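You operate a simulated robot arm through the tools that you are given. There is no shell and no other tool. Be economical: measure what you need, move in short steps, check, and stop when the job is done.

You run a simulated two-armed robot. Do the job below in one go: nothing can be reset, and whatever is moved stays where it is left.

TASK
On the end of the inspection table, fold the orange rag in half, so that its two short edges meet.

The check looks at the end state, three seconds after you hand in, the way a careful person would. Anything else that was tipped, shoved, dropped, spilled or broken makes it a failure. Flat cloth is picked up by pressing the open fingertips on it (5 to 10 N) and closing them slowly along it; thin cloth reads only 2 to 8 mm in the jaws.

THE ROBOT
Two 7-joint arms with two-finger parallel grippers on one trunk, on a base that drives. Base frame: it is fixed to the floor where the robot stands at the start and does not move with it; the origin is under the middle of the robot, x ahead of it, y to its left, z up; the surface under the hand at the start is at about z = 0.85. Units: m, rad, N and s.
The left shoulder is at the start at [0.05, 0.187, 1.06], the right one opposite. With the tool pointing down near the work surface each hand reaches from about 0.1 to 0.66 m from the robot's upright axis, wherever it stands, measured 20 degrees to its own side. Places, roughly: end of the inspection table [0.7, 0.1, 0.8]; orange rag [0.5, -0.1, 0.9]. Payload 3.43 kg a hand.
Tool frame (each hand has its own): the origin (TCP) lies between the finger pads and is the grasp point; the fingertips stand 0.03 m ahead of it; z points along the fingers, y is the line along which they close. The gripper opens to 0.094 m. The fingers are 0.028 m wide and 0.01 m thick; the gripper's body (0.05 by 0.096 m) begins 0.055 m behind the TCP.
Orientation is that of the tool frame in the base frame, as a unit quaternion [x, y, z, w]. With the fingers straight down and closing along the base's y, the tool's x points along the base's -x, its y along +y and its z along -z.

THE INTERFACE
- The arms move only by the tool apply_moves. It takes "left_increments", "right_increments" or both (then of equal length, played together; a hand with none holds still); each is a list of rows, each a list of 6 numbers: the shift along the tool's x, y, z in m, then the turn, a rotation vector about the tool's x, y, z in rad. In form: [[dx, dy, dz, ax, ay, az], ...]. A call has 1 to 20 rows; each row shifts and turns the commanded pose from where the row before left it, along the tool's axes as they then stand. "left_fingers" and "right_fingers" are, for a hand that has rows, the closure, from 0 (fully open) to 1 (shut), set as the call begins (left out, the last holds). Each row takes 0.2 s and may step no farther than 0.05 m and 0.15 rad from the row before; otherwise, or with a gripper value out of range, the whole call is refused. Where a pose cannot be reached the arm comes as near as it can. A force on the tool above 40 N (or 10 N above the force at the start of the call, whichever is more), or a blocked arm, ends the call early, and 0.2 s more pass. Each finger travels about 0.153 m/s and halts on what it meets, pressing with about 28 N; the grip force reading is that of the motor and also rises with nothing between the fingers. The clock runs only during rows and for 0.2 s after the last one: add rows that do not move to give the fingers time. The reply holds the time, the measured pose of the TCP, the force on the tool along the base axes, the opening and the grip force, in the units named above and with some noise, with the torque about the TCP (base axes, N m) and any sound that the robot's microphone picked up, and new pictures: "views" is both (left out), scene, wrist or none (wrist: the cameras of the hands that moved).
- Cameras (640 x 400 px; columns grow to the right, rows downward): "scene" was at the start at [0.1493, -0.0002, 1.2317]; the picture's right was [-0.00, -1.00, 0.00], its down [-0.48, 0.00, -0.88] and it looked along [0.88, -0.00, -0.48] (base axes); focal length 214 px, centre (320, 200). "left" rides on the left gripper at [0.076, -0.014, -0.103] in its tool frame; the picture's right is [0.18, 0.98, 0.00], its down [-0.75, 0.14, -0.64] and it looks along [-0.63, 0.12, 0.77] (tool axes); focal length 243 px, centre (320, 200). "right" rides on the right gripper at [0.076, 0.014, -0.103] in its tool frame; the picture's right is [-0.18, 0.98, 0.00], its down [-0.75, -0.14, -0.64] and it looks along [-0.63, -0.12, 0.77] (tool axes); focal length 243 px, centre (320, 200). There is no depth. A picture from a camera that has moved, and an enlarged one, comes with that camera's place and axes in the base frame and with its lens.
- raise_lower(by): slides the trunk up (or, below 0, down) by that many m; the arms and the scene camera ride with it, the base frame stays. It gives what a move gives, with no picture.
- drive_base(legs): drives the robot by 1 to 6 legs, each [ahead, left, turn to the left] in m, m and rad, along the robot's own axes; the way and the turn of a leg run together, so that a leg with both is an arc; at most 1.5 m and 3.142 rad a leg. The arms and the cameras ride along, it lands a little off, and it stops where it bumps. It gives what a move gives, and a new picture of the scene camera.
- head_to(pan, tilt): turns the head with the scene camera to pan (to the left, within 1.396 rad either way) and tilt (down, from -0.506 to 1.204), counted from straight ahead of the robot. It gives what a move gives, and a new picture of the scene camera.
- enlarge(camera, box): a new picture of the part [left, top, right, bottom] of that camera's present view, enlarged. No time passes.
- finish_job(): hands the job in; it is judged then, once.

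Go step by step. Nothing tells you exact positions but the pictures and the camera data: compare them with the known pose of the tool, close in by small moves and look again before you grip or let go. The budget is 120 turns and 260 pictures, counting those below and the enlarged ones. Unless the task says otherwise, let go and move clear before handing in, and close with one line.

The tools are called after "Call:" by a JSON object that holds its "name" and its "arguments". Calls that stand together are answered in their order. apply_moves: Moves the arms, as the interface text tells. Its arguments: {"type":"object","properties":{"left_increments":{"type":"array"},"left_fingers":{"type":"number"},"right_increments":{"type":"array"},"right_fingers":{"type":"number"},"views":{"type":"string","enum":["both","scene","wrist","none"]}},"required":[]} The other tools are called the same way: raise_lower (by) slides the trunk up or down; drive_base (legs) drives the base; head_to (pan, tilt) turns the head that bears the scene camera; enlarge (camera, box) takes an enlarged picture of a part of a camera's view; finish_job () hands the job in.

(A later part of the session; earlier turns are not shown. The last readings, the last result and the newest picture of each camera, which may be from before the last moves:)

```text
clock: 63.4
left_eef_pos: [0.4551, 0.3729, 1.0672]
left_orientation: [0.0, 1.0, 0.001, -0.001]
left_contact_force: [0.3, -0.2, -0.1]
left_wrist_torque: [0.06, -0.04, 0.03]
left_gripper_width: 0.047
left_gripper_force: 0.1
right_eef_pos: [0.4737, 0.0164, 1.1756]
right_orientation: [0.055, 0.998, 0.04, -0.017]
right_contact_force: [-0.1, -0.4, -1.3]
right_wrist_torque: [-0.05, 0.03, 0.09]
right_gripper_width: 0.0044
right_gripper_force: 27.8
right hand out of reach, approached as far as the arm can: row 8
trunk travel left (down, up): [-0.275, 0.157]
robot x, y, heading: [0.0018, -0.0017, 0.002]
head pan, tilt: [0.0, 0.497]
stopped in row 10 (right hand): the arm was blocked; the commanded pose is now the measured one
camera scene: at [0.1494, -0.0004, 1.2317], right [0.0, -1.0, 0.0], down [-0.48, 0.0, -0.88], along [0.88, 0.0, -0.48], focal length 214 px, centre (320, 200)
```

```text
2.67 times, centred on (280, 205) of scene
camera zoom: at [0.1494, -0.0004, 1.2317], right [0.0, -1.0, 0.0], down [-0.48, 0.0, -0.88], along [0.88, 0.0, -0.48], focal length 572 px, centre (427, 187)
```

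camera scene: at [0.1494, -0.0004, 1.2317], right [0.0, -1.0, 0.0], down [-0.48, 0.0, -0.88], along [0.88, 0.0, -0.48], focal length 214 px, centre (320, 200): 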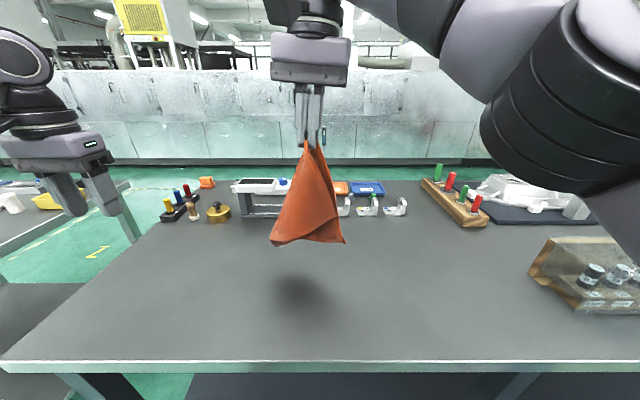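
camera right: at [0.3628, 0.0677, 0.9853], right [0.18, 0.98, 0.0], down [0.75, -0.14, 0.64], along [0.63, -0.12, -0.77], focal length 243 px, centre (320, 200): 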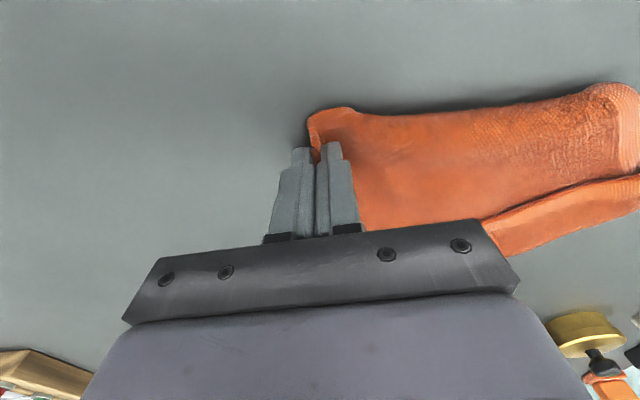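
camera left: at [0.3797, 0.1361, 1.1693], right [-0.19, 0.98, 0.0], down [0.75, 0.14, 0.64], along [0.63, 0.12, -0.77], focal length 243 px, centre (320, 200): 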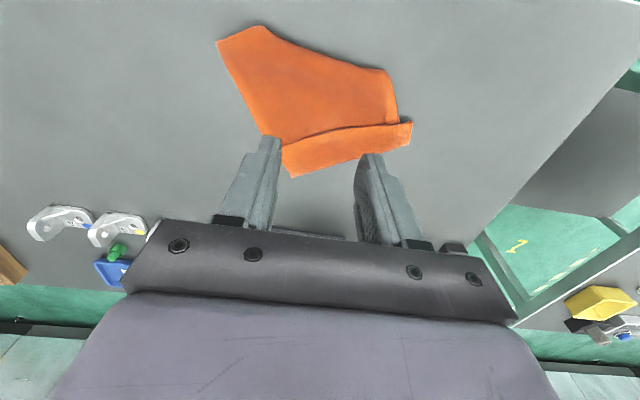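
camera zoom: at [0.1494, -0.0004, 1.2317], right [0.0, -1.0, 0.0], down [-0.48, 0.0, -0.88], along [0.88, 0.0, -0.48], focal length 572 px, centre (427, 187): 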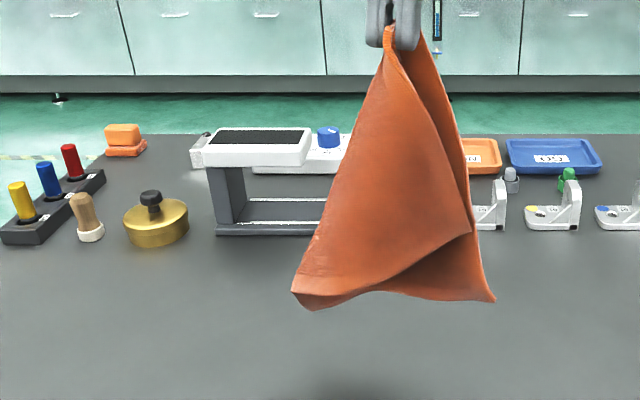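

The rag hangs well from the corner, but some layers still cling together. I'll come down slightly for reach and shake it gently.

Call:
{"name": "apply_moves", "arguments": {"right_increments": [[0.01, 0, 0.03, 0, 0, 0], [0.01, 0, -0.01, 0, 0, 0], [0, 0, 0.045, 0, 0, 0], [0, 0, -0.045, 0, 0, 0], [0, 0, 0.045, 0, 0, 0], [0, 0, -0.045, 0, 0, 0], [0, 0.045, 0, 0, 0, 0], [0, -0.045, 0, 0, 0, 0], [0, 0.045, 0, 0, 0, 0], [0, -0.045, 0, 0, 0, 0], [0, 0, 0, 0, 0, 0], [0, 0, 0, 0, 0, 0], [0, 0, 0, 0, 0, 0]], "views": "scene"}}

Call:
{"name": "enlarge", "arguments": {"camera": "scene", "box": [160, 150, 400, 300]}}

```text
clock: 66.2
left_eef_pos: [0.4541, 0.3738, 1.0661]
left_orientation: [0.0, 1.0, 0.0, 0.001]
left_contact_force: [-0.6, -0.5, -0.2]
left_wrist_torque: [-0.01, -0.02, -0.01]
left_gripper_width: 0.0469
left_gripper_force: 0.1
right_eef_pos: [0.4516, 0.021, 1.1527]
right_orientation: [0.052, 0.998, 0.037, -0.016]
right_contact_force: [0.8, -0.4, -0.7]
right_wrist_torque: [-0.02, 0.02, -0.02]
right_gripper_width: 0.0046
right_gripper_force: 27.6
right hand out of reach, approached as far as the arm can: row 9
trunk travel left (down, up): [-0.275, 0.157]
robot x, y, heading: [-0.001, 0.0007, 0.004]
head pan, tilt: [0.0, 0.497]
camera scene: at [0.1493, -0.0002, 1.2317], right [0.0, -1.0, 0.0], down [-0.48, 0.0, -0.88], along [0.88, 0.0, -0.48], focal length 214 px, centre (320, 200)
```

scene: 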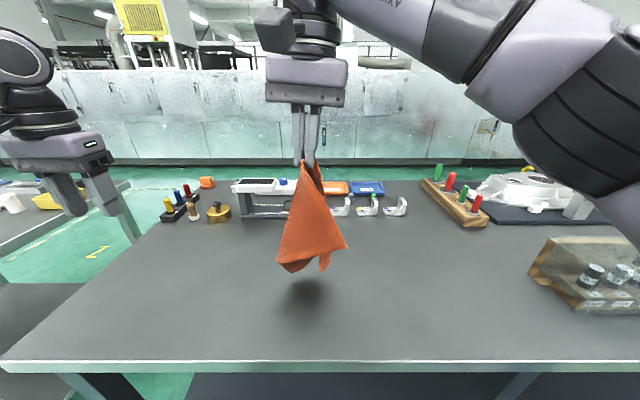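

```text
2.67 times, centred on (280, 225) of scene
camera zoom: at [0.1493, -0.0002, 1.2317], right [0.0, -1.0, 0.0], down [-0.48, 0.0, -0.88], along [0.88, 0.0, -0.48], focal length 572 px, centre (427, 133)
```

zoom: 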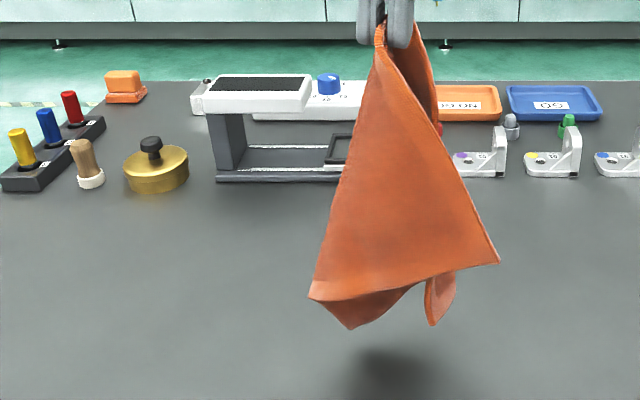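

Shaking helps. I'll shake a bit more.

Call:
{"name": "apply_moves", "arguments": {"right_increments": [[0.01, -0.02, 0.02, 0, 0, 0], [0, 0, 0.05, 0, 0, 0], [0, 0, -0.05, 0, 0, 0], [0, 0, 0.05, 0, 0, 0], [0, 0, -0.05, 0, 0, 0], [0.048, 0, 0, 0, 0, 0], [-0.048, 0, 0, 0, 0, 0], [0.048, 0, 0, 0, 0, 0], [-0.048, 0, 0, 0, 0, 0], [0, -0.048, 0, 0, 0, 0], [0, 0.048, 0, 0, 0, 0], [0, -0.048, 0, 0, 0, 0], [0, 0.048, 0, 0, 0, 0], [0, 0, 0.05, 0, 0, 0], [0, 0, -0.05, 0, 0, 0], [0, 0, 0, 0, 0, 0], [0, 0, 0, 0, 0, 0], [0, 0, 0, 0, 0, 0]], "views": "scene"}}

Call:
{"name": "enlarge", "arguments": {"camera": "scene", "box": [160, 150, 400, 300]}}

```text
clock: 70.0
left_eef_pos: [0.4551, 0.3733, 1.0676]
left_orientation: [0.0, 1.0, 0.001, 0.0]
left_contact_force: [-0.2, 0.2, 0.0]
left_wrist_torque: [0.01, 0.0, 0.01]
left_gripper_width: 0.0468
left_gripper_force: 0.2
right_eef_pos: [0.4386, -0.0001, 1.1338]
right_orientation: [0.053, 0.998, 0.038, -0.016]
right_contact_force: [0.2, 0.2, -1.1]
right_wrist_torque: [-0.01, 0.01, 0.01]
right_gripper_width: 0.0046
right_gripper_force: 28.0
trunk travel left (down, up): [-0.275, 0.157]
robot x, y, heading: [0.001, 0.0021, -0.003]
head pan, tilt: [0.0, 0.497]
camera scene: at [0.1493, -0.0001, 1.2317], right [0.0, -1.0, 0.0], down [-0.48, 0.0, -0.88], along [0.88, 0.0, -0.48], focal length 214 px, centre (320, 200)
```

scene: 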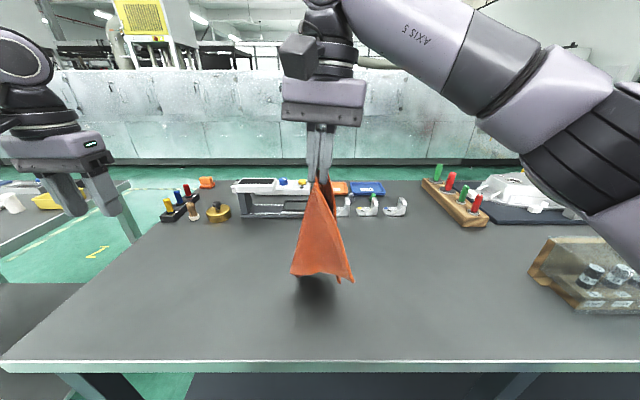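

```text
2.67 times, centred on (280, 225) of scene
camera zoom: at [0.1493, -0.0001, 1.2317], right [0.0, -1.0, 0.0], down [-0.48, 0.0, -0.88], along [0.88, 0.0, -0.48], focal length 572 px, centre (427, 133)
```

zoom: 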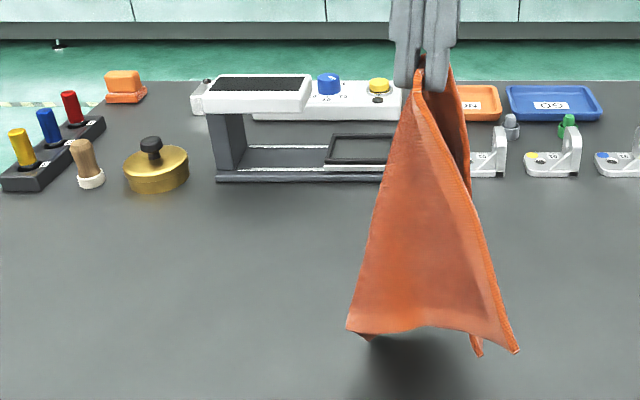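

Call:
{"name": "enlarge", "arguments": {"camera": "right", "box": [160, 0, 480, 200]}}

Call:
{"name": "enlarge", "arguments": {"camera": "scene", "box": [270, 170, 380, 290]}}

```text
2.00 times, centred on (320, 100) of right
camera zoom: at [0.3672, 0.0147, 1.2397], right [0.29, 0.96, 0.07], down [0.75, -0.27, 0.6], along [0.59, -0.12, -0.8], focal length 485 px, centre (320, 400)
```

zoom: 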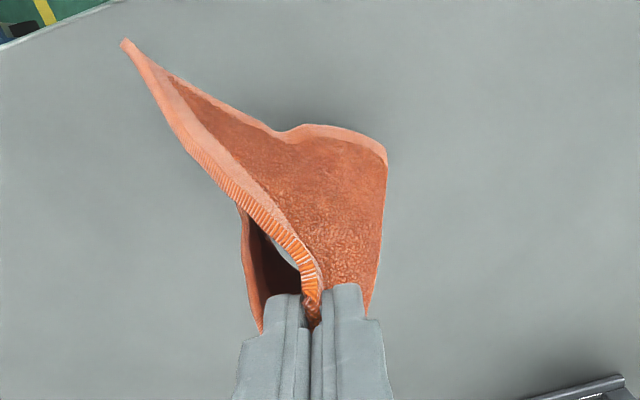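

```text
3.33 times, centred on (325, 230) of scene
camera zoom: at [0.1493, -0.0001, 1.2317], right [0.0, -1.0, 0.0], down [-0.48, 0.0, -0.88], along [0.88, 0.0, -0.48], focal length 715 px, centre (303, 100)
```

zoom: 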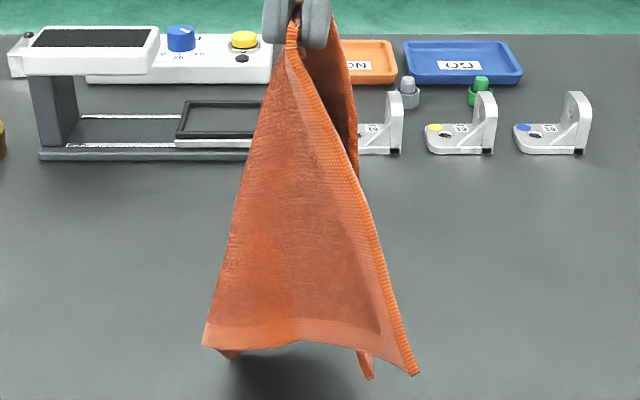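

The rag now hangs almost fully open, with hems visible on the right and bottom. The short edge from the grip to the lower-right corner hangs free, and the rag naturally drapes near half. I'll shift outward and lower until the bottom hem touches the table, then look.

Call:
{"name": "apply_moves", "arguments": {"right_increments": [[-0.02, 0, 0.01, 0, 0, 0], [-0.02, 0, 0.01, 0, 0, 0], [-0.02, 0, 0.01, 0, 0, 0], [-0.02, 0, 0.01, 0, 0, 0], [-0.02, 0, 0.01, 0, 0, 0], [-0.02, 0, 0.01, 0, 0, 0], [0, 0, 0.015, 0, 0, 0], [0, 0, 0.015, 0, 0, 0], [0, 0, 0, 0, 0, 0], [0, 0, 0, 0, 0, 0]], "views": "both"}}

Call:
{"name": "enlarge", "arguments": {"camera": "scene", "box": [260, 180, 380, 280]}}

```text
clock: 72.2
left_eef_pos: [0.4544, 0.373, 1.0665]
left_orientation: [0.001, 1.0, 0.0, 0.0]
left_contact_force: [-0.2, -0.3, 0.0]
left_wrist_torque: [0.0, 0.02, -0.01]
left_gripper_width: 0.0471
left_gripper_force: 0.1
right_eef_pos: [0.5477, -0.0053, 1.0368]
right_orientation: [0.052, 0.998, 0.038, -0.017]
right_contact_force: [0.6, 0.0, 0.1]
right_wrist_torque: [0.0, 0.03, 0.0]
right_gripper_width: 0.0042
right_gripper_force: 27.7
right hand out of reach, approached as far as the arm can: row 6
trunk travel left (down, up): [-0.275, 0.157]
robot x, y, heading: [-0.0036, 0.0007, -0.002]
head pan, tilt: [0.0, 0.497]
camera scene: at [0.1493, -0.0002, 1.2317], right [0.0, -1.0, 0.0], down [-0.48, 0.0, -0.88], along [0.88, 0.0, -0.48], focal length 214 px, centre (320, 200)
camera right: at [0.4758, 0.009, 1.1435], right [0.29, 0.96, 0.07], down [0.75, -0.27, 0.6], along [0.59, -0.12, -0.8], focal length 243 px, centre (320, 200)
```

scene: 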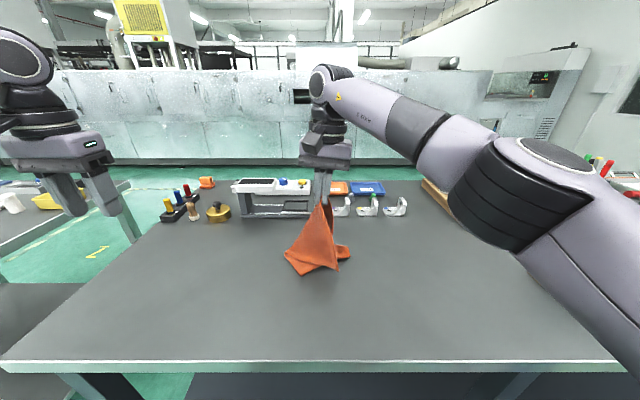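
right: 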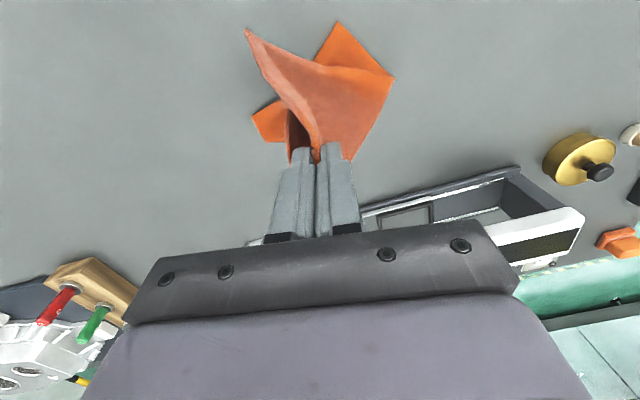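

```text
4.00 times, centred on (320, 230) of scene
camera zoom: at [0.1493, -0.0002, 1.2317], right [0.0, -1.0, 0.0], down [-0.48, 0.0, -0.88], along [0.88, 0.0, -0.48], focal length 858 px, centre (320, 80)
```

zoom: 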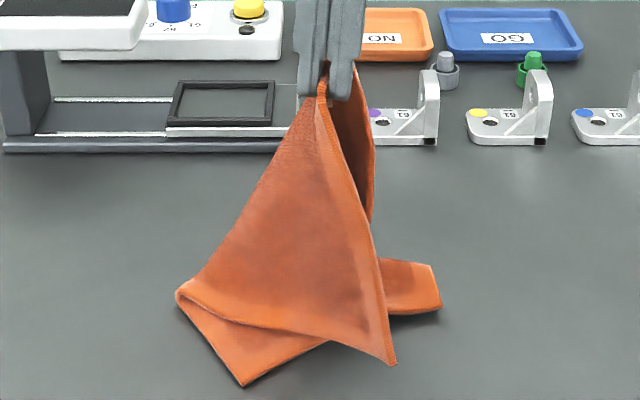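

The rag is opening up well. I'll lift it slightly, draw it back toward me, then lay it down moving away so it trails out diagonally toward the robot.

Call:
{"name": "apply_moves", "arguments": {"right_increments": [[0.01, 0, -0.03, 0, 0, 0], [0.02, 0, -0.03, 0, 0, 0], [0.03, 0, -0.02, 0, 0, 0], [0.03, 0, 0, 0, 0, 0], [0.03, 0, 0, 0, 0, 0], [0.03, 0, 0, 0, 0, 0], [0.02, 0, 0, 0, 0, 0], [0, 0, 0, 0, 0, 0], [0, 0, 0, 0, 0, 0], [0, 0, 0.025, 0, 0, 0], [0, 0, 0.025, 0, 0, 0], [0, 0, 0, 0, 0, 0]], "views": "none"}}

Call:
{"name": "apply_moves", "arguments": {"right_increments": [[-0.014, 0, 0.012, 0, 0, 0], [-0.015, 0, 0.012, 0, 0, 0], [-0.016, 0, 0.012, 0, 0, 0], [-0.016, 0, 0.012, 0, 0, 0], [-0.016, 0, 0.012, 0, 0, 0], [-0.016, 0, 0.012, 0, 0, 0], [-0.016, 0, 0.011, 0, 0, 0], [-0.016, 0, 0.011, 0, 0, 0], [-0.016, 0, 0.01, 0, 0, 0], [-0.016, 0, 0.01, 0, 0, 0], [-0.016, 0, 0.008, 0, 0, 0], [-0.016, 0, 0.008, 0, 0, 0], [-0.016, 0, 0.005, 0, 0, 0], [0, 0, 0, 0, 0, 0]], "views": "both"}}

Call:
{"name": "enlarge", "arguments": {"camera": "scene", "box": [240, 210, 400, 310]}}

```text
clock: 74.8
left_eef_pos: [0.4554, 0.3735, 1.0667]
left_orientation: [0.0, 1.0, 0.0, -0.001]
left_contact_force: [-0.7, 0.2, 0.3]
left_wrist_torque: [-0.03, 0.03, 0.02]
left_gripper_width: 0.0472
left_gripper_force: 0.0
right_eef_pos: [0.3771, 0.0122, 1.0741]
right_orientation: [0.052, 0.998, 0.037, -0.016]
right_contact_force: [-0.2, 1.0, -0.6]
right_wrist_torque: [-0.01, 0.03, 0.02]
right_gripper_width: 0.0044
right_gripper_force: 27.7
trunk travel left (down, up): [-0.275, 0.157]
robot x, y, heading: [0.0004, 0.0025, 0.003]
head pan, tilt: [0.0, 0.497]
```

```text
clock: 77.8
left_eef_pos: [0.4541, 0.3731, 1.0673]
left_orientation: [0.0, 1.0, 0.0, 0.001]
left_contact_force: [0.5, -0.7, 0.6]
left_wrist_torque: [0.01, -0.04, -0.02]
left_gripper_width: 0.0469
left_gripper_force: 0.1
right_eef_pos: [0.5786, -0.0006, 0.9311]
right_orientation: [0.052, 0.998, 0.037, -0.015]
right_contact_force: [-0.2, 0.0, 0.1]
right_wrist_torque: [-0.02, 0.03, 0.03]
right_gripper_width: 0.0047
right_gripper_force: 27.9
trunk travel left (down, up): [-0.275, 0.157]
robot x, y, heading: [-0.0035, -0.002, 0.003]
head pan, tilt: [0.0, 0.497]
camera scene: at [0.1494, -0.0003, 1.2317], right [0.0, -1.0, 0.0], down [-0.48, 0.0, -0.88], along [0.88, 0.0, -0.48], focal length 214 px, centre (320, 200)
camera right: at [0.5074, 0.0133, 1.0372], right [0.28, 0.96, 0.07], down [0.75, -0.27, 0.6], along [0.59, -0.12, -0.79], focal length 243 px, centre (320, 200)
```

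scene: 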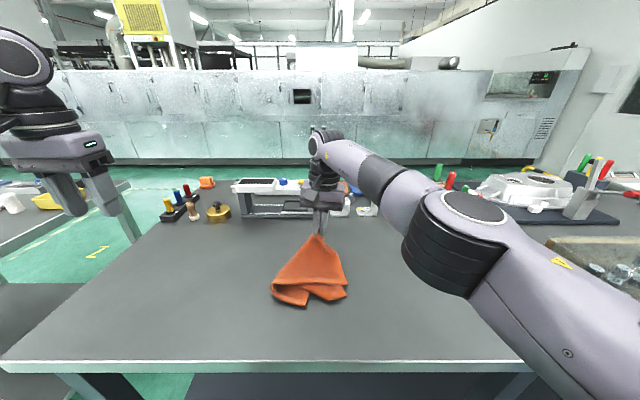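
right: 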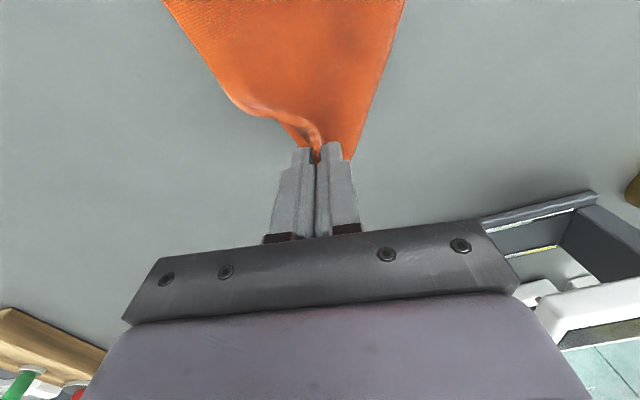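

```text
4.00 times, centred on (320, 260) of scene
camera zoom: at [0.1494, -0.0003, 1.2317], right [0.0, -1.0, 0.0], down [-0.48, 0.0, -0.88], along [0.88, 0.0, -0.48], focal length 858 px, centre (320, -40)
```

zoom: 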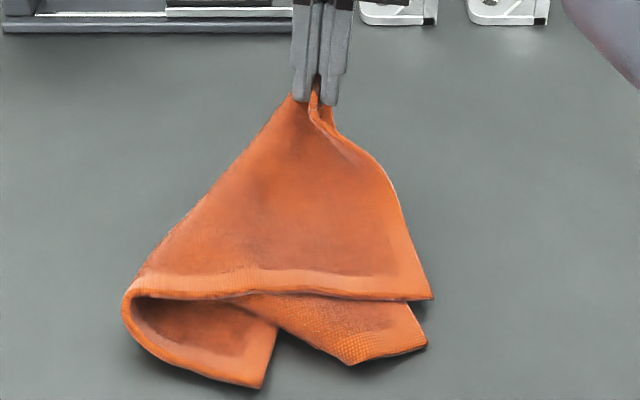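

This is readable now. The top panel's long edge curls under at the left and comes back to a free single-layer corner at about (0.41, 0.03). I'll set down and release the right hand's corner, back the right hand away, and bring the left hand to that corner.

Call:
{"name": "apply_moves", "arguments": {"right_increments": [[-0.008, 0, 0.015, 0, 0, 0], [-0.008, 0, 0.015, 0, 0, 0], [0, 0, 0.003, 0, 0, 0]], "views": "none"}}

Call:
{"name": "apply_moves", "arguments": {"right_increments": [[0, 0, 0, 0, 0, 0], [0, 0, 0, 0, 0, 0], [0, 0, -0.03, 0, 0, 0], [0, 0, -0.045, 0, 0, 0], [0, 0, -0.045, 0, 0, 0], [0, -0.045, -0.01, 0, 0, 0], [0.01, -0.045, 0, 0, 0, 0], [0.02, -0.045, 0, 0, 0, 0], [0.02, -0.045, 0, 0, 0, 0], [0.02, -0.045, 0, 0, 0, 0], [0.02, -0.045, 0, 0, 0, 0]], "right_fingers": 0.6, "views": "none"}}

Call:
{"name": "apply_moves", "arguments": {"left_increments": [[0.0034, -0.0333, 0.01, 0, 0, 0], [0.0034, -0.0333, 0.01, 0, 0, 0], [0.0034, -0.0333, 0.01, 0, 0, 0], [0.0034, -0.0333, 0.01, 0, 0, 0], [0.0034, -0.0333, 0.01, 0, 0, 0], [0.0034, -0.0333, 0.01, 0, 0, 0], [0.0034, -0.0333, 0.01, 0, 0, 0], [0.0034, -0.0333, 0.015, 0, 0, 0], [0.0034, -0.0333, 0.015, 0, 0, 0], [0.0034, -0.0333, 0.015, 0, 0, 0], [0, 0, 0, 0, 0, 0]], "left_fingers": 0.55, "views": "both"}}

```text
clock: 78.6
left_eef_pos: [0.4544, 0.3731, 1.067]
left_orientation: [0.0, 1.0, 0.0, 0.0]
left_contact_force: [-0.1, -0.6, 0.2]
left_wrist_torque: [-0.01, 0.02, -0.01]
left_gripper_width: 0.0471
left_gripper_force: 0.1
right_eef_pos: [0.5795, -0.0033, 0.9119]
right_orientation: [0.052, 0.998, 0.038, -0.015]
right_contact_force: [0.1, 0.1, 0.5]
right_wrist_torque: [0.02, 0.0, 0.01]
right_gripper_width: 0.0046
right_gripper_force: 27.9
right hand out of reach, approached as far as the arm can: row 1, 2
trunk travel left (down, up): [-0.275, 0.157]
robot x, y, heading: [0.0013, -0.0006, 0.003]
head pan, tilt: [0.0, 0.497]
```

```text
clock: 81.0
left_eef_pos: [0.4545, 0.3724, 1.0658]
left_orientation: [0.0, 1.0, 0.0, 0.001]
left_contact_force: [-0.5, 0.1, -0.4]
left_wrist_torque: [0.01, 0.02, 0.02]
left_gripper_width: 0.0469
left_gripper_force: 0.0
right_eef_pos: [0.4508, -0.2773, 0.9979]
right_orientation: [0.052, 0.998, 0.038, -0.015]
right_contact_force: [0.0, -0.6, 0.4]
right_wrist_torque: [-0.01, 0.0, 0.0]
right_gripper_width: 0.0376
right_gripper_force: 0.0
right hand out of reach, approached as far as the arm can: row 4, 5
trunk travel left (down, up): [-0.275, 0.157]
robot x, y, heading: [0.0005, 0.0006, -0.003]
head pan, tilt: [0.0, 0.497]
```

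```text
clock: 83.4
left_eef_pos: [0.4217, 0.0392, 0.9524]
left_orientation: [-0.001, 1.0, 0.0, -0.001]
left_contact_force: [0.7, 0.2, -0.1]
left_wrist_torque: [-0.01, 0.0, 0.02]
left_gripper_width: 0.0421
left_gripper_force: 0.1
right_eef_pos: [0.4528, -0.2781, 0.9979]
right_orientation: [0.052, 0.998, 0.038, -0.015]
right_contact_force: [0.2, -0.3, -0.4]
right_wrist_torque: [-0.02, 0.0, 0.01]
right_gripper_width: 0.0377
right_gripper_force: 0.1
trunk travel left (down, up): [-0.275, 0.157]
robot x, y, heading: [-0.0014, -0.0009, 0.002]
head pan, tilt: [0.0, 0.497]
camera scene: at [0.1493, -0.0001, 1.2317], right [0.0, -1.0, 0.0], down [-0.48, 0.0, -0.88], along [0.88, 0.0, -0.48], focal length 214 px, centre (320, 200)
camera left: at [0.345, 0.0263, 1.0532], right [-0.19, 0.98, 0.0], down [0.75, 0.14, 0.64], along [0.63, 0.12, -0.77], focal length 243 px, centre (320, 200)
```

scene: 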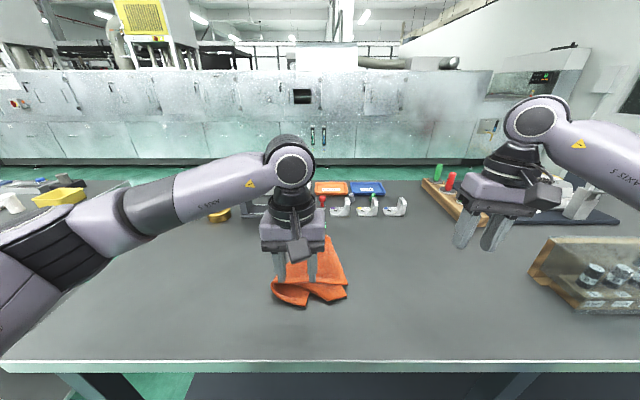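
left: 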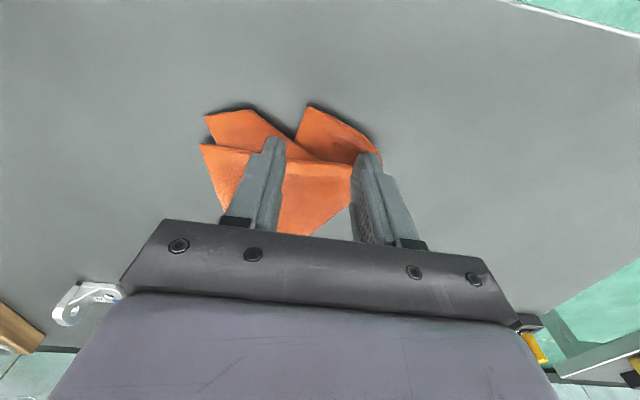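

Call:
{"name": "apply_moves", "arguments": {"left_increments": [[0.003, 0.006, 0.02, 0, 0, 0], [0, 0, 0.025, 0, 0, 0], [0, 0, 0.015, 0, 0, 0], [0, 0, 0.005, 0, 0, 0], [0, 0, 0, 0, 0, 0]], "left_fingers": 0.68, "views": "wrist"}}

```text
clock: 84.6
left_eef_pos: [0.4183, 0.0464, 0.8875]
left_orientation: [-0.001, 1.0, 0.0, 0.0]
left_contact_force: [0.4, -0.1, 0.2]
left_wrist_torque: [0.0, -0.04, 0.01]
left_gripper_width: 0.0302
left_gripper_force: 0.0
right_eef_pos: [0.4524, -0.278, 0.9973]
right_orientation: [0.052, 0.998, 0.037, -0.015]
right_contact_force: [0.9, -0.1, 0.4]
right_wrist_torque: [0.01, -0.01, 0.03]
right_gripper_width: 0.0375
right_gripper_force: 0.0
trunk travel left (down, up): [-0.275, 0.157]
robot x, y, heading: [-0.0004, -0.0021, -0.006]
head pan, tilt: [0.0, 0.497]
camera left: at [0.3418, 0.0326, 0.9889], right [-0.18, 0.98, 0.0], down [0.75, 0.14, 0.64], along [0.63, 0.12, -0.77], focal length 243 px, centre (320, 200)
```

left: 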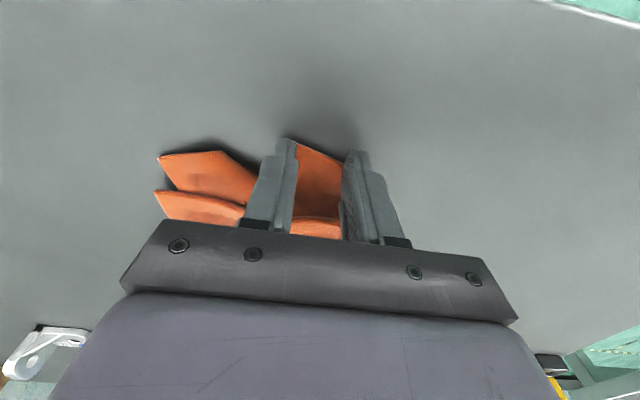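

Well placed. I'll press and close.

Call:
{"name": "apply_moves", "arguments": {"left_increments": [[0, 0, 0.003, 0, 0, 0], [0, 0, 0.0025, 0, 0, 0], [0, 0, 0, 0, 0, 0]], "views": "none"}}

Call:
{"name": "apply_moves", "arguments": {"left_increments": [[0, 0, 0, 0, 0, 0]], "left_fingers": 0.8, "views": "none"}}

Call:
{"name": "apply_moves", "arguments": {"left_increments": [[0, 0, 0, 0, 0, 0]], "left_fingers": 0.9, "views": "none"}}

Call:
{"name": "apply_moves", "arguments": {"left_increments": [[0, 0, 0, 0, 0, 0], [0, 0, 0, 0, 0, 0]], "left_fingers": 1.0, "views": "wrist"}}

```text
clock: 85.4
left_eef_pos: [0.4179, 0.0461, 0.8832]
left_orientation: [0.0, 1.0, -0.001, 0.002]
left_contact_force: [-0.4, -1.6, 10.3]
left_wrist_torque: [0.02, -0.11, 0.01]
left_gripper_width: 0.03
left_gripper_force: 0.0
right_eef_pos: [0.4524, -0.2783, 0.9966]
right_orientation: [0.052, 0.998, 0.037, -0.016]
right_contact_force: [0.4, -0.2, 0.5]
right_wrist_torque: [-0.02, 0.01, 0.0]
right_gripper_width: 0.0375
right_gripper_force: 0.0
trunk travel left (down, up): [-0.275, 0.157]
robot x, y, heading: [0.0002, -0.001, 0.002]
head pan, tilt: [0.0, 0.497]
```

```text
clock: 85.8
left_eef_pos: [0.4175, 0.0459, 0.8834]
left_orientation: [-0.001, 1.0, -0.001, 0.002]
left_contact_force: [0.5, -0.4, 12.6]
left_wrist_torque: [0.04, -0.13, -0.04]
left_gripper_width: 0.0177
left_gripper_force: 0.1
right_eef_pos: [0.4523, -0.2791, 0.9981]
right_orientation: [0.052, 0.998, 0.038, -0.016]
right_contact_force: [-0.8, 0.2, 0.2]
right_wrist_torque: [0.02, 0.01, 0.03]
right_gripper_width: 0.0377
right_gripper_force: 0.0
trunk travel left (down, up): [-0.275, 0.157]
robot x, y, heading: [-0.0006, -0.0016, -0.003]
head pan, tilt: [0.0, 0.497]
```

```text
clock: 86.2
left_eef_pos: [0.4179, 0.0471, 0.8835]
left_orientation: [-0.001, 1.0, -0.001, 0.002]
left_contact_force: [1.8, 0.4, 15.9]
left_wrist_torque: [0.06, -0.19, 0.02]
left_gripper_width: 0.0089
left_gripper_force: 0.1
right_eef_pos: [0.4529, -0.2783, 0.9979]
right_orientation: [0.052, 0.998, 0.037, -0.015]
right_contact_force: [0.2, -0.8, 0.1]
right_wrist_torque: [-0.02, -0.01, 0.01]
right_gripper_width: 0.0374
right_gripper_force: 0.0
trunk travel left (down, up): [-0.275, 0.157]
robot x, y, heading: [-0.0009, 0.0025, 0.003]
head pan, tilt: [0.0, 0.497]
```

```text
clock: 86.8
left_eef_pos: [0.4178, 0.0471, 0.8824]
left_orientation: [-0.001, 1.0, 0.001, 0.001]
left_contact_force: [0.0, 1.4, 18.1]
left_wrist_torque: [0.09, -0.22, -0.01]
left_gripper_width: 0.0038
left_gripper_force: 28.3
right_eef_pos: [0.4527, -0.2785, 0.999]
right_orientation: [0.052, 0.998, 0.037, -0.016]
right_contact_force: [0.5, 1.0, -0.9]
right_wrist_torque: [0.0, -0.01, 0.0]
right_gripper_width: 0.0375
right_gripper_force: 0.2
trunk travel left (down, up): [-0.275, 0.157]
robot x, y, heading: [-0.0003, 0.0009, 0.0]
head pan, tilt: [0.0, 0.497]
camera left: at [0.3413, 0.0333, 0.9838], right [-0.19, 0.98, 0.0], down [0.75, 0.14, 0.64], along [0.63, 0.12, -0.77], focal length 243 px, centre (320, 200)
```

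left: 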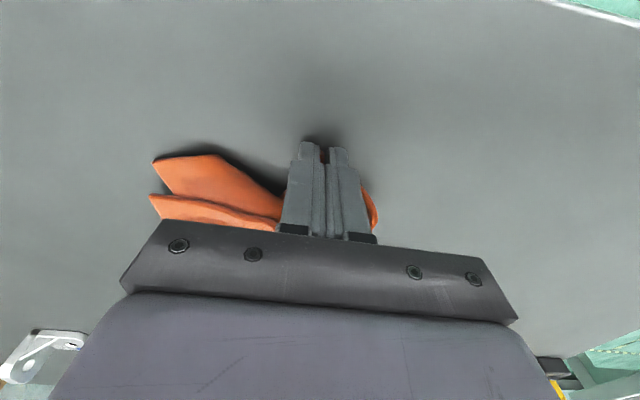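

The single layer is gripped (3.8 mm). I'll draw the corner out low, toward me and to the left.

Call:
{"name": "apply_moves", "arguments": {"left_increments": [[0, 0, -0.012, 0, 0, 0], [0.012, 0.005, -0.012, 0, 0, 0], [0.012, 0.012, 0, 0, 0, 0], [0.012, 0.018, 0, 0, 0, 0], [0.01, 0.02, 0, 0, 0, 0], [0.006, 0.02, 0, 0, 0, 0], [0.004, 0.02, 0, 0, 0, 0], [0, 0.02, 0, 0, 0, 0], [0, 0, 0, 0, 0, 0]], "views": "scene"}}

Call:
{"name": "enlarge", "arguments": {"camera": "scene", "box": [220, 210, 380, 310]}}

```text
clock: 88.8
left_eef_pos: [0.3626, 0.1604, 0.9055]
left_orientation: [0.0, 1.0, 0.0, 0.0]
left_contact_force: [-0.2, 0.4, 0.3]
left_wrist_torque: [0.02, -0.01, -0.03]
left_gripper_width: 0.0038
left_gripper_force: 27.3
right_eef_pos: [0.4528, -0.2779, 0.9976]
right_orientation: [0.052, 0.998, 0.039, -0.015]
right_contact_force: [0.8, 0.1, 0.5]
right_wrist_torque: [0.02, 0.02, -0.02]
right_gripper_width: 0.0376
right_gripper_force: 0.1
trunk travel left (down, up): [-0.275, 0.157]
robot x, y, heading: [-0.0018, -0.0011, -0.002]
head pan, tilt: [0.0, 0.497]
camera scene: at [0.1493, -0.0002, 1.2317], right [0.0, -1.0, 0.0], down [-0.48, 0.0, -0.88], along [0.88, 0.0, -0.48], focal length 214 px, centre (320, 200)
```

scene: 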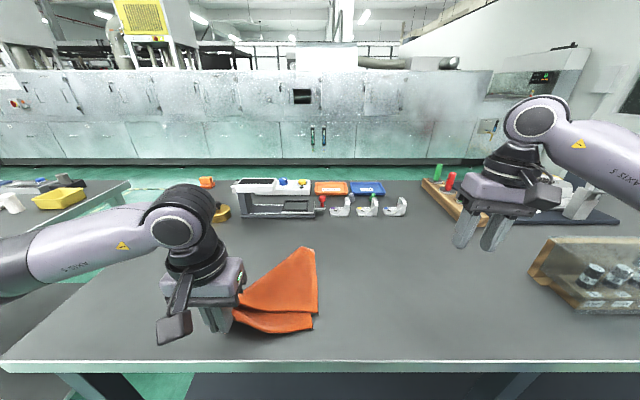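

```text
4.00 times, centred on (300, 260) of scene
camera zoom: at [0.1493, -0.0002, 1.2317], right [0.0, -1.0, 0.0], down [-0.48, 0.0, -0.88], along [0.88, 0.0, -0.48], focal length 858 px, centre (400, -40)
```

zoom: 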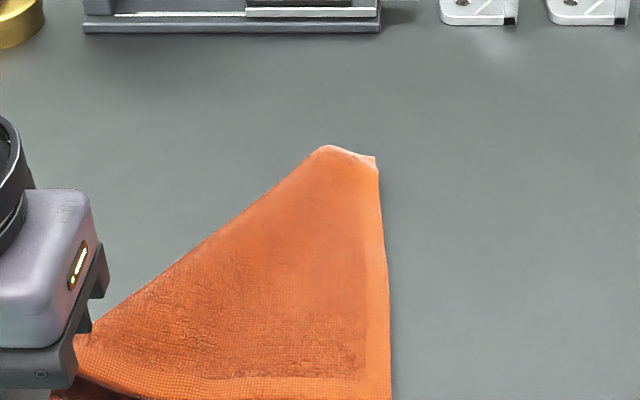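

Call:
{"name": "enlarge", "arguments": {"camera": "scene", "box": [190, 240, 350, 340]}}

Call:
{"name": "enlarge", "arguments": {"camera": "left", "box": [0, 0, 640, 400]}}

```text
4.00 times, centred on (270, 290) of scene
camera zoom: at [0.1493, -0.0002, 1.2317], right [0.0, -1.0, 0.0], down [-0.48, 0.0, -0.88], along [0.88, 0.0, -0.48], focal length 858 px, centre (520, -160)
```

zoom: 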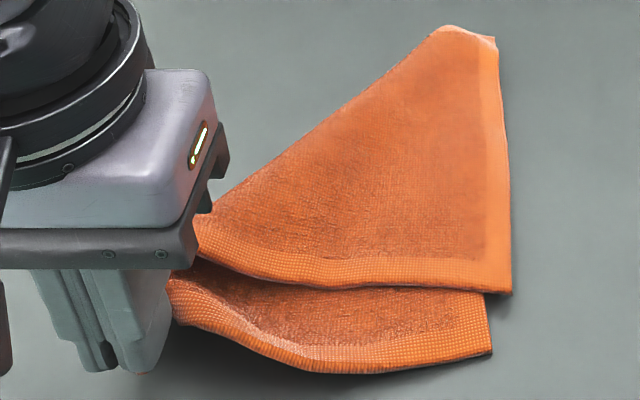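

```text
1.00 times, centred on (320, 200) of left (not enlarged: the box is as wide or as high as the picture)
camera zoom: at [0.2858, 0.1467, 1.007], right [-0.18, 0.98, 0.0], down [0.75, 0.14, 0.64], along [0.63, 0.12, -0.77], focal length 243 px, centre (320, 200)
```

zoom: 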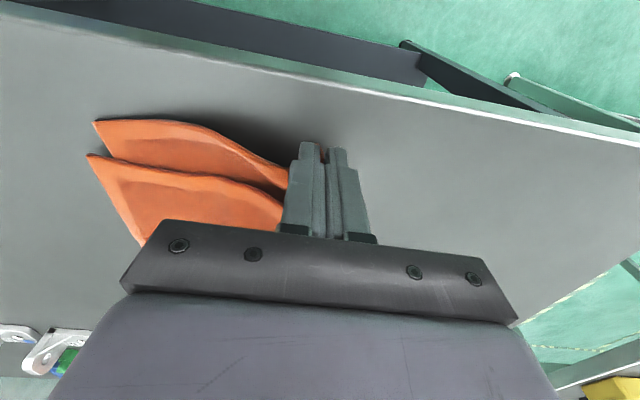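

Now the structure is clear. The left hand holds one end of a short edge, and the other end of that edge is the exposed corner at about (0.371, 0.013). If the right hand takes that corner, I can hang the rag by its whole short edge so it opens completely, then fold it properly with both hands.

Call:
{"name": "apply_moves", "arguments": {"right_increments": [[0, 0, 0, 0.076, -0.032, -0.104], [0.0075, 0.03, 0.003, 0, 0, 0], [0.0075, 0.03, 0.003, 0, 0, 0], [0.0075, 0.03, 0.003, 0, 0, 0], [0.0075, 0.03, 0.003, 0, 0, 0], [0.0075, 0.03, 0.003, 0, 0, 0], [0.0075, 0.03, 0.006, 0, 0, 0], [0.0075, 0.03, 0.006, 0, 0, 0], [0.0075, 0.03, 0.006, 0, 0, 0], [0.0075, 0.03, 0.01, 0, 0, 0], [0.0075, 0.03, 0.01, 0, 0, 0], [0, 0, 0, 0, 0, 0]], "right_fingers": 0.62, "views": "wrist"}}

```text
clock: 91.4
left_eef_pos: [0.3621, 0.1607, 0.9057]
left_orientation: [0.0, 1.0, -0.001, 0.0]
left_contact_force: [-1.0, -1.0, -0.2]
left_wrist_torque: [-0.02, -0.04, -0.03]
left_gripper_width: 0.0038
left_gripper_force: 27.8
right_eef_pos: [0.3797, 0.022, 0.9462]
right_orientation: [0.001, 1.0, 0.0, 0.0]
right_contact_force: [-0.1, -0.1, -0.5]
right_wrist_torque: [0.0, 0.0, 0.0]
right_gripper_width: 0.0357
right_gripper_force: 0.0
trunk travel left (down, up): [-0.275, 0.157]
robot x, y, heading: [0.0009, -0.0056, -0.002]
head pan, tilt: [0.0, 0.497]
camera right: at [0.3031, 0.0369, 1.0482], right [0.18, 0.98, 0.0], down [0.75, -0.14, 0.64], along [0.63, -0.12, -0.77], focal length 243 px, centre (320, 200)
```

right: 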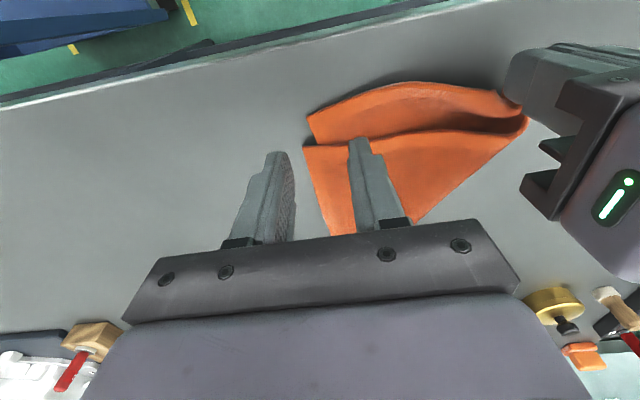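

Call:
{"name": "apply_moves", "arguments": {"right_increments": [[0.005, 0.001, 0.02, 0, 0, 0], [0, 0, 0.02, 0, 0, 0], [0, 0, 0.015, 0, 0, 0], [0, 0, 0.004, 0, 0, 0], [0, 0, 0, 0, 0, 0]], "views": "wrist"}}

```text
clock: 92.6
left_eef_pos: [0.3619, 0.1596, 0.9066]
left_orientation: [0.0, 1.0, 0.001, 0.0]
left_contact_force: [0.7, -0.4, -0.2]
left_wrist_torque: [-0.05, -0.01, 0.0]
left_gripper_width: 0.0038
left_gripper_force: 28.2
right_eef_pos: [0.3731, 0.0234, 0.8871]
right_orientation: [0.0, 1.0, 0.0, 0.0]
right_contact_force: [-0.3, -0.4, 0.4]
right_wrist_torque: [0.02, -0.01, -0.02]
right_gripper_width: 0.0361
right_gripper_force: 0.1
trunk travel left (down, up): [-0.275, 0.157]
robot x, y, heading: [0.001, -0.0007, 0.0]
head pan, tilt: [0.0, 0.497]
camera right: at [0.2974, 0.0377, 0.9899], right [0.18, 0.98, 0.0], down [0.75, -0.14, 0.64], along [0.63, -0.12, -0.77], focal length 243 px, centre (320, 200)
```

right: 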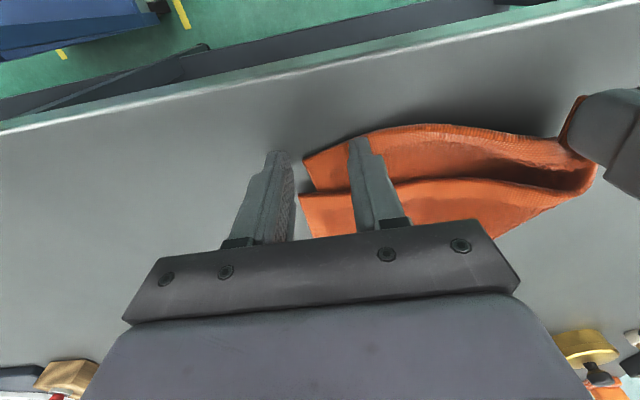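

Call:
{"name": "apply_moves", "arguments": {"right_increments": [[0, 0, 0.003, 0, 0, 0], [0, 0, 0.002, 0, 0, 0], [0, 0, 0, 0, 0, 0]], "views": "none"}}

Call:
{"name": "apply_moves", "arguments": {"right_increments": [[0, 0, 0, 0, 0, 0]], "right_fingers": 0.75, "views": "none"}}

Call:
{"name": "apply_moves", "arguments": {"right_increments": [[0, 0, 0, 0, 0, 0]], "right_fingers": 0.87, "views": "none"}}

Call:
{"name": "apply_moves", "arguments": {"right_increments": [[0, 0, 0, 0, 0, 0], [0, 0, 0, 0, 0, 0]], "right_fingers": 1.0, "views": "wrist"}}

```text
clock: 93.4
left_eef_pos: [0.362, 0.1605, 0.9052]
left_orientation: [0.0, 1.0, -0.001, 0.001]
left_contact_force: [-0.5, -0.6, -0.8]
left_wrist_torque: [-0.01, 0.02, -0.04]
left_gripper_width: 0.0039
left_gripper_force: 27.8
right_eef_pos: [0.3726, 0.025, 0.8831]
right_orientation: [-0.001, 1.0, 0.0, 0.001]
right_contact_force: [0.9, 0.0, 9.2]
right_wrist_torque: [0.2, -0.07, -0.01]
right_gripper_width: 0.0358
right_gripper_force: 0.1
trunk travel left (down, up): [-0.275, 0.157]
robot x, y, heading: [0.0006, 0.0002, -0.002]
head pan, tilt: [0.0, 0.497]
```

```text
clock: 93.8
left_eef_pos: [0.362, 0.1607, 0.9057]
left_orientation: [-0.001, 1.0, -0.001, 0.001]
left_contact_force: [-1.0, 0.7, 0.4]
left_wrist_torque: [0.01, 0.03, -0.01]
left_gripper_width: 0.0038
left_gripper_force: 27.8
right_eef_pos: [0.3718, 0.0223, 0.8826]
right_orientation: [0.001, 1.0, -0.001, 0.0]
right_contact_force: [-0.1, -2.0, 12.0]
right_wrist_torque: [0.15, -0.06, -0.01]
right_gripper_width: 0.0224
right_gripper_force: 0.1
trunk travel left (down, up): [-0.275, 0.157]
robot x, y, heading: [-0.0012, 0.0, -0.0]
head pan, tilt: [0.0, 0.497]
```

```text
clock: 94.2
left_eef_pos: [0.3612, 0.1607, 0.9054]
left_orientation: [0.0, 1.0, 0.0, 0.001]
left_contact_force: [-0.9, -1.8, 0.6]
left_wrist_torque: [-0.05, 0.03, -0.05]
left_gripper_width: 0.0039
left_gripper_force: 28.3
right_eef_pos: [0.3727, 0.0244, 0.882]
right_orientation: [-0.001, 1.0, 0.0, 0.001]
right_contact_force: [0.2, 0.3, 13.5]
right_wrist_torque: [0.15, -0.07, 0.0]
right_gripper_width: 0.0126
right_gripper_force: 0.5
trunk travel left (down, up): [-0.275, 0.157]
robot x, y, heading: [0.0011, 0.0019, 0.003]
head pan, tilt: [0.0, 0.497]
```

```text
clock: 94.8
left_eef_pos: [0.3618, 0.1606, 0.9057]
left_orientation: [0.0, 1.0, -0.001, 0.001]
left_contact_force: [0.9, -2.8, -0.8]
left_wrist_torque: [-0.07, 0.04, -0.12]
left_gripper_width: 0.0039
left_gripper_force: 28.2
right_eef_pos: [0.3728, 0.0247, 0.8815]
right_orientation: [0.0, 1.0, 0.0, 0.001]
right_contact_force: [0.1, 7.4, 14.3]
right_wrist_torque: [0.33, -0.08, 0.05]
right_gripper_width: 0.0036
right_gripper_force: 27.7
trunk travel left (down, up): [-0.275, 0.157]
robot x, y, heading: [-0.0007, -0.0014, -0.004]
head pan, tilt: [0.0, 0.497]
camera right: at [0.2968, 0.0381, 0.9849], right [0.18, 0.98, 0.0], down [0.75, -0.14, 0.64], along [0.63, -0.12, -0.77], focal length 243 px, centre (320, 200)
```

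right: 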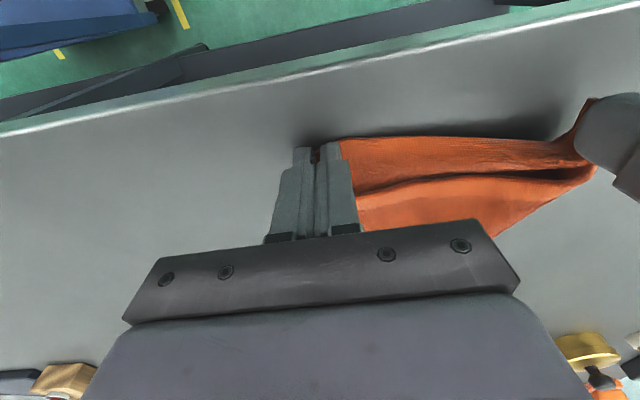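

Both corners of one short edge are held in single layers. I'll lift both hands together so the rag hangs from that edge.

Call:
{"name": "apply_moves", "arguments": {"left_increments": [[0, 0, 0, 0, 0, 0], [0, 0, -0.03, 0, 0, 0], [-0.015, 0, -0.03, 0, 0, 0], [-0.015, 0, -0.03, 0, 0, 0], [-0.015, 0, -0.03, 0, 0, 0], [-0.015, 0, -0.03, 0, 0, 0], [-0.015, 0, -0.03, 0, 0, 0], [-0.015, 0, -0.02, 0, 0, 0], [0, 0, 0, 0, 0, 0], [0, 0, 0, 0, 0, 0]], "right_increments": [[0, 0.004, -0.024, 0, 0, 0], [0, 0, -0.03, 0, 0, 0], [-0.015, 0, -0.03, 0, 0, 0], [-0.015, 0, -0.03, 0, 0, 0], [-0.015, 0, -0.03, 0, 0, 0], [-0.015, 0, -0.03, 0, 0, 0], [-0.015, 0, -0.03, 0, 0, 0], [-0.015, 0, -0.02, 0, 0, 0], [0, 0, 0, 0, 0, 0], [0, 0, 0, 0, 0, 0]], "views": "scene"}}

Call:
{"name": "enlarge", "arguments": {"camera": "scene", "box": [190, 160, 382, 280]}}

```text
clock: 97.0
left_eef_pos: [0.453, 0.1619, 1.1089]
left_orientation: [0.0, 1.0, 0.001, 0.0]
left_contact_force: [-0.3, -1.0, -0.1]
left_wrist_torque: [-0.08, 0.01, -0.05]
left_gripper_width: 0.0037
left_gripper_force: 28.5
right_eef_pos: [0.463, 0.0304, 1.1076]
right_orientation: [0.0, 1.0, -0.001, 0.0]
right_contact_force: [0.5, 0.8, 0.2]
right_wrist_torque: [0.01, -0.02, 0.03]
right_gripper_width: 0.0035
right_gripper_force: 27.8
trunk travel left (down, up): [-0.275, 0.157]
robot x, y, heading: [-0.001, -0.0019, 0.002]
head pan, tilt: [0.0, 0.497]
camera scene: at [0.1493, -0.0001, 1.2317], right [0.0, -1.0, 0.0], down [-0.48, 0.0, -0.88], along [0.88, 0.0, -0.48], focal length 214 px, centre (320, 200)
```

scene: 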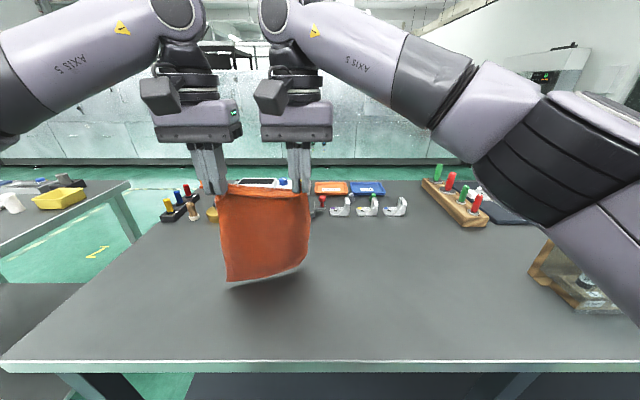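

```text
3.33 times, centred on (286, 220) of scene
camera zoom: at [0.1493, -0.0001, 1.2317], right [0.0, -1.0, 0.0], down [-0.48, 0.0, -0.88], along [0.88, 0.0, -0.48], focal length 715 px, centre (433, 133)
```

zoom: 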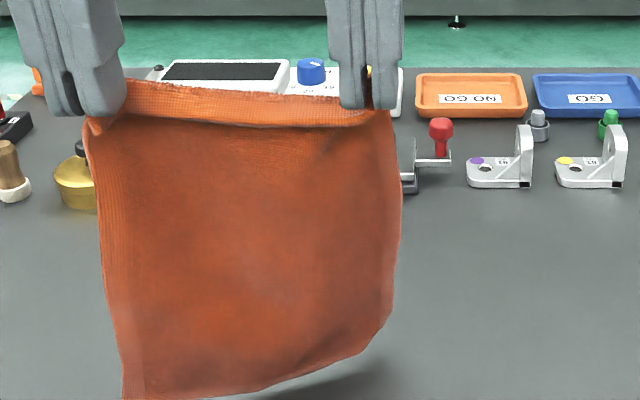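

Excellent: the rag hangs fully open from one short edge, with no tucks. I'll shift it in front of me, then lower until the bottom edge touches.

Call:
{"name": "apply_moves", "arguments": {"left_increments": [[0, 0, -0.015, 0, 0, 0], [0.006, -0.012, -0.015, 0, 0, 0], [0.006, -0.013, 0, 0, 0, 0], [0.006, -0.013, 0, 0, 0, 0], [0.006, -0.013, 0, 0, 0, 0], [0.006, -0.013, 0, 0, 0, 0], [0.006, -0.013, 0, 0, 0, 0], [0.006, -0.013, 0, 0, 0, 0], [0, 0, 0, 0, 0, 0], [0, 0, 0, 0, 0, 0], [0, 0, 0, 0, 0, 0]], "right_increments": [[0, -0.002, -0.015, 0, 0, 0], [0.007, -0.014, -0.015, 0, 0, 0], [0.007, -0.014, 0, 0, 0, 0], [0.007, -0.013, 0, 0, 0, 0], [0.007, -0.013, 0, 0, 0, 0], [0.007, -0.013, 0, 0, 0, 0], [0.007, -0.013, 0, 0, 0, 0], [0.007, -0.013, 0, 0, 0, 0], [0, 0, 0, 0, 0, 0], [0, 0, 0, 0, 0, 0], [0, 0, 0, 0, 0, 0]], "views": "scene"}}

Call:
{"name": "enlarge", "arguments": {"camera": "scene", "box": [220, 160, 428, 290]}}

```text
clock: 99.4
left_eef_pos: [0.4107, 0.0722, 1.135]
left_orientation: [-0.001, 1.0, 0.001, 0.0]
left_contact_force: [-0.8, -3.1, -0.1]
left_wrist_torque: [-0.03, 0.0, -0.08]
left_gripper_width: 0.0039
left_gripper_force: 28.2
right_eef_pos: [0.413, -0.0678, 1.1355]
right_orientation: [-0.001, 1.0, -0.001, 0.0]
right_contact_force: [0.9, 2.2, -0.1]
right_wrist_torque: [0.06, 0.0, 0.03]
right_gripper_width: 0.0035
right_gripper_force: 27.6
trunk travel left (down, up): [-0.275, 0.157]
robot x, y, heading: [0.0009, 0.0026, -0.002]
head pan, tilt: [0.0, 0.497]
camera scene: at [0.1493, -0.0002, 1.2317], right [0.0, -1.0, 0.0], down [-0.48, 0.0, -0.88], along [0.88, 0.0, -0.48], focal length 214 px, centre (320, 200)
```

scene: 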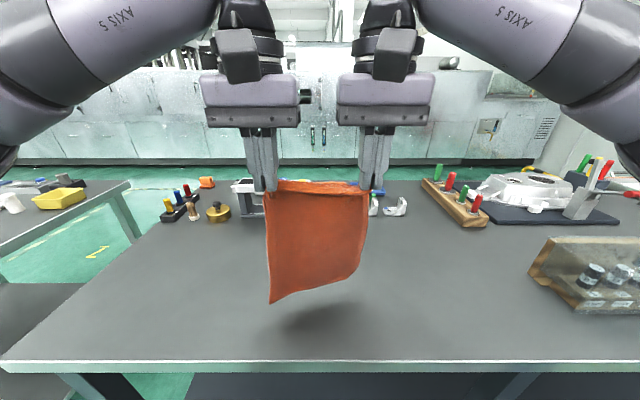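

```text
3.08 times, centred on (324, 225) of scene
camera zoom: at [0.1493, -0.0002, 1.2317], right [0.0, -1.0, 0.0], down [-0.48, 0.0, -0.88], along [0.88, 0.0, -0.48], focal length 660 px, centre (308, 123)
```

zoom: 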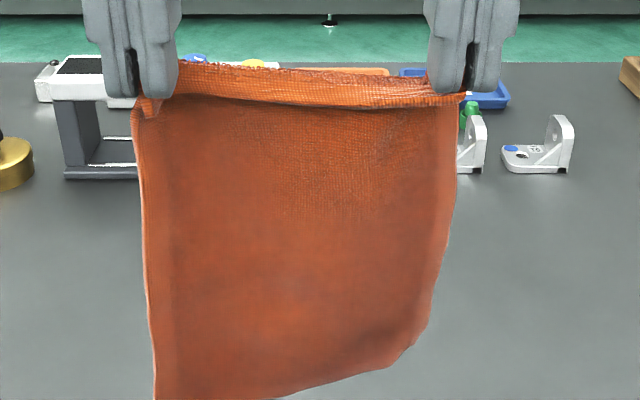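

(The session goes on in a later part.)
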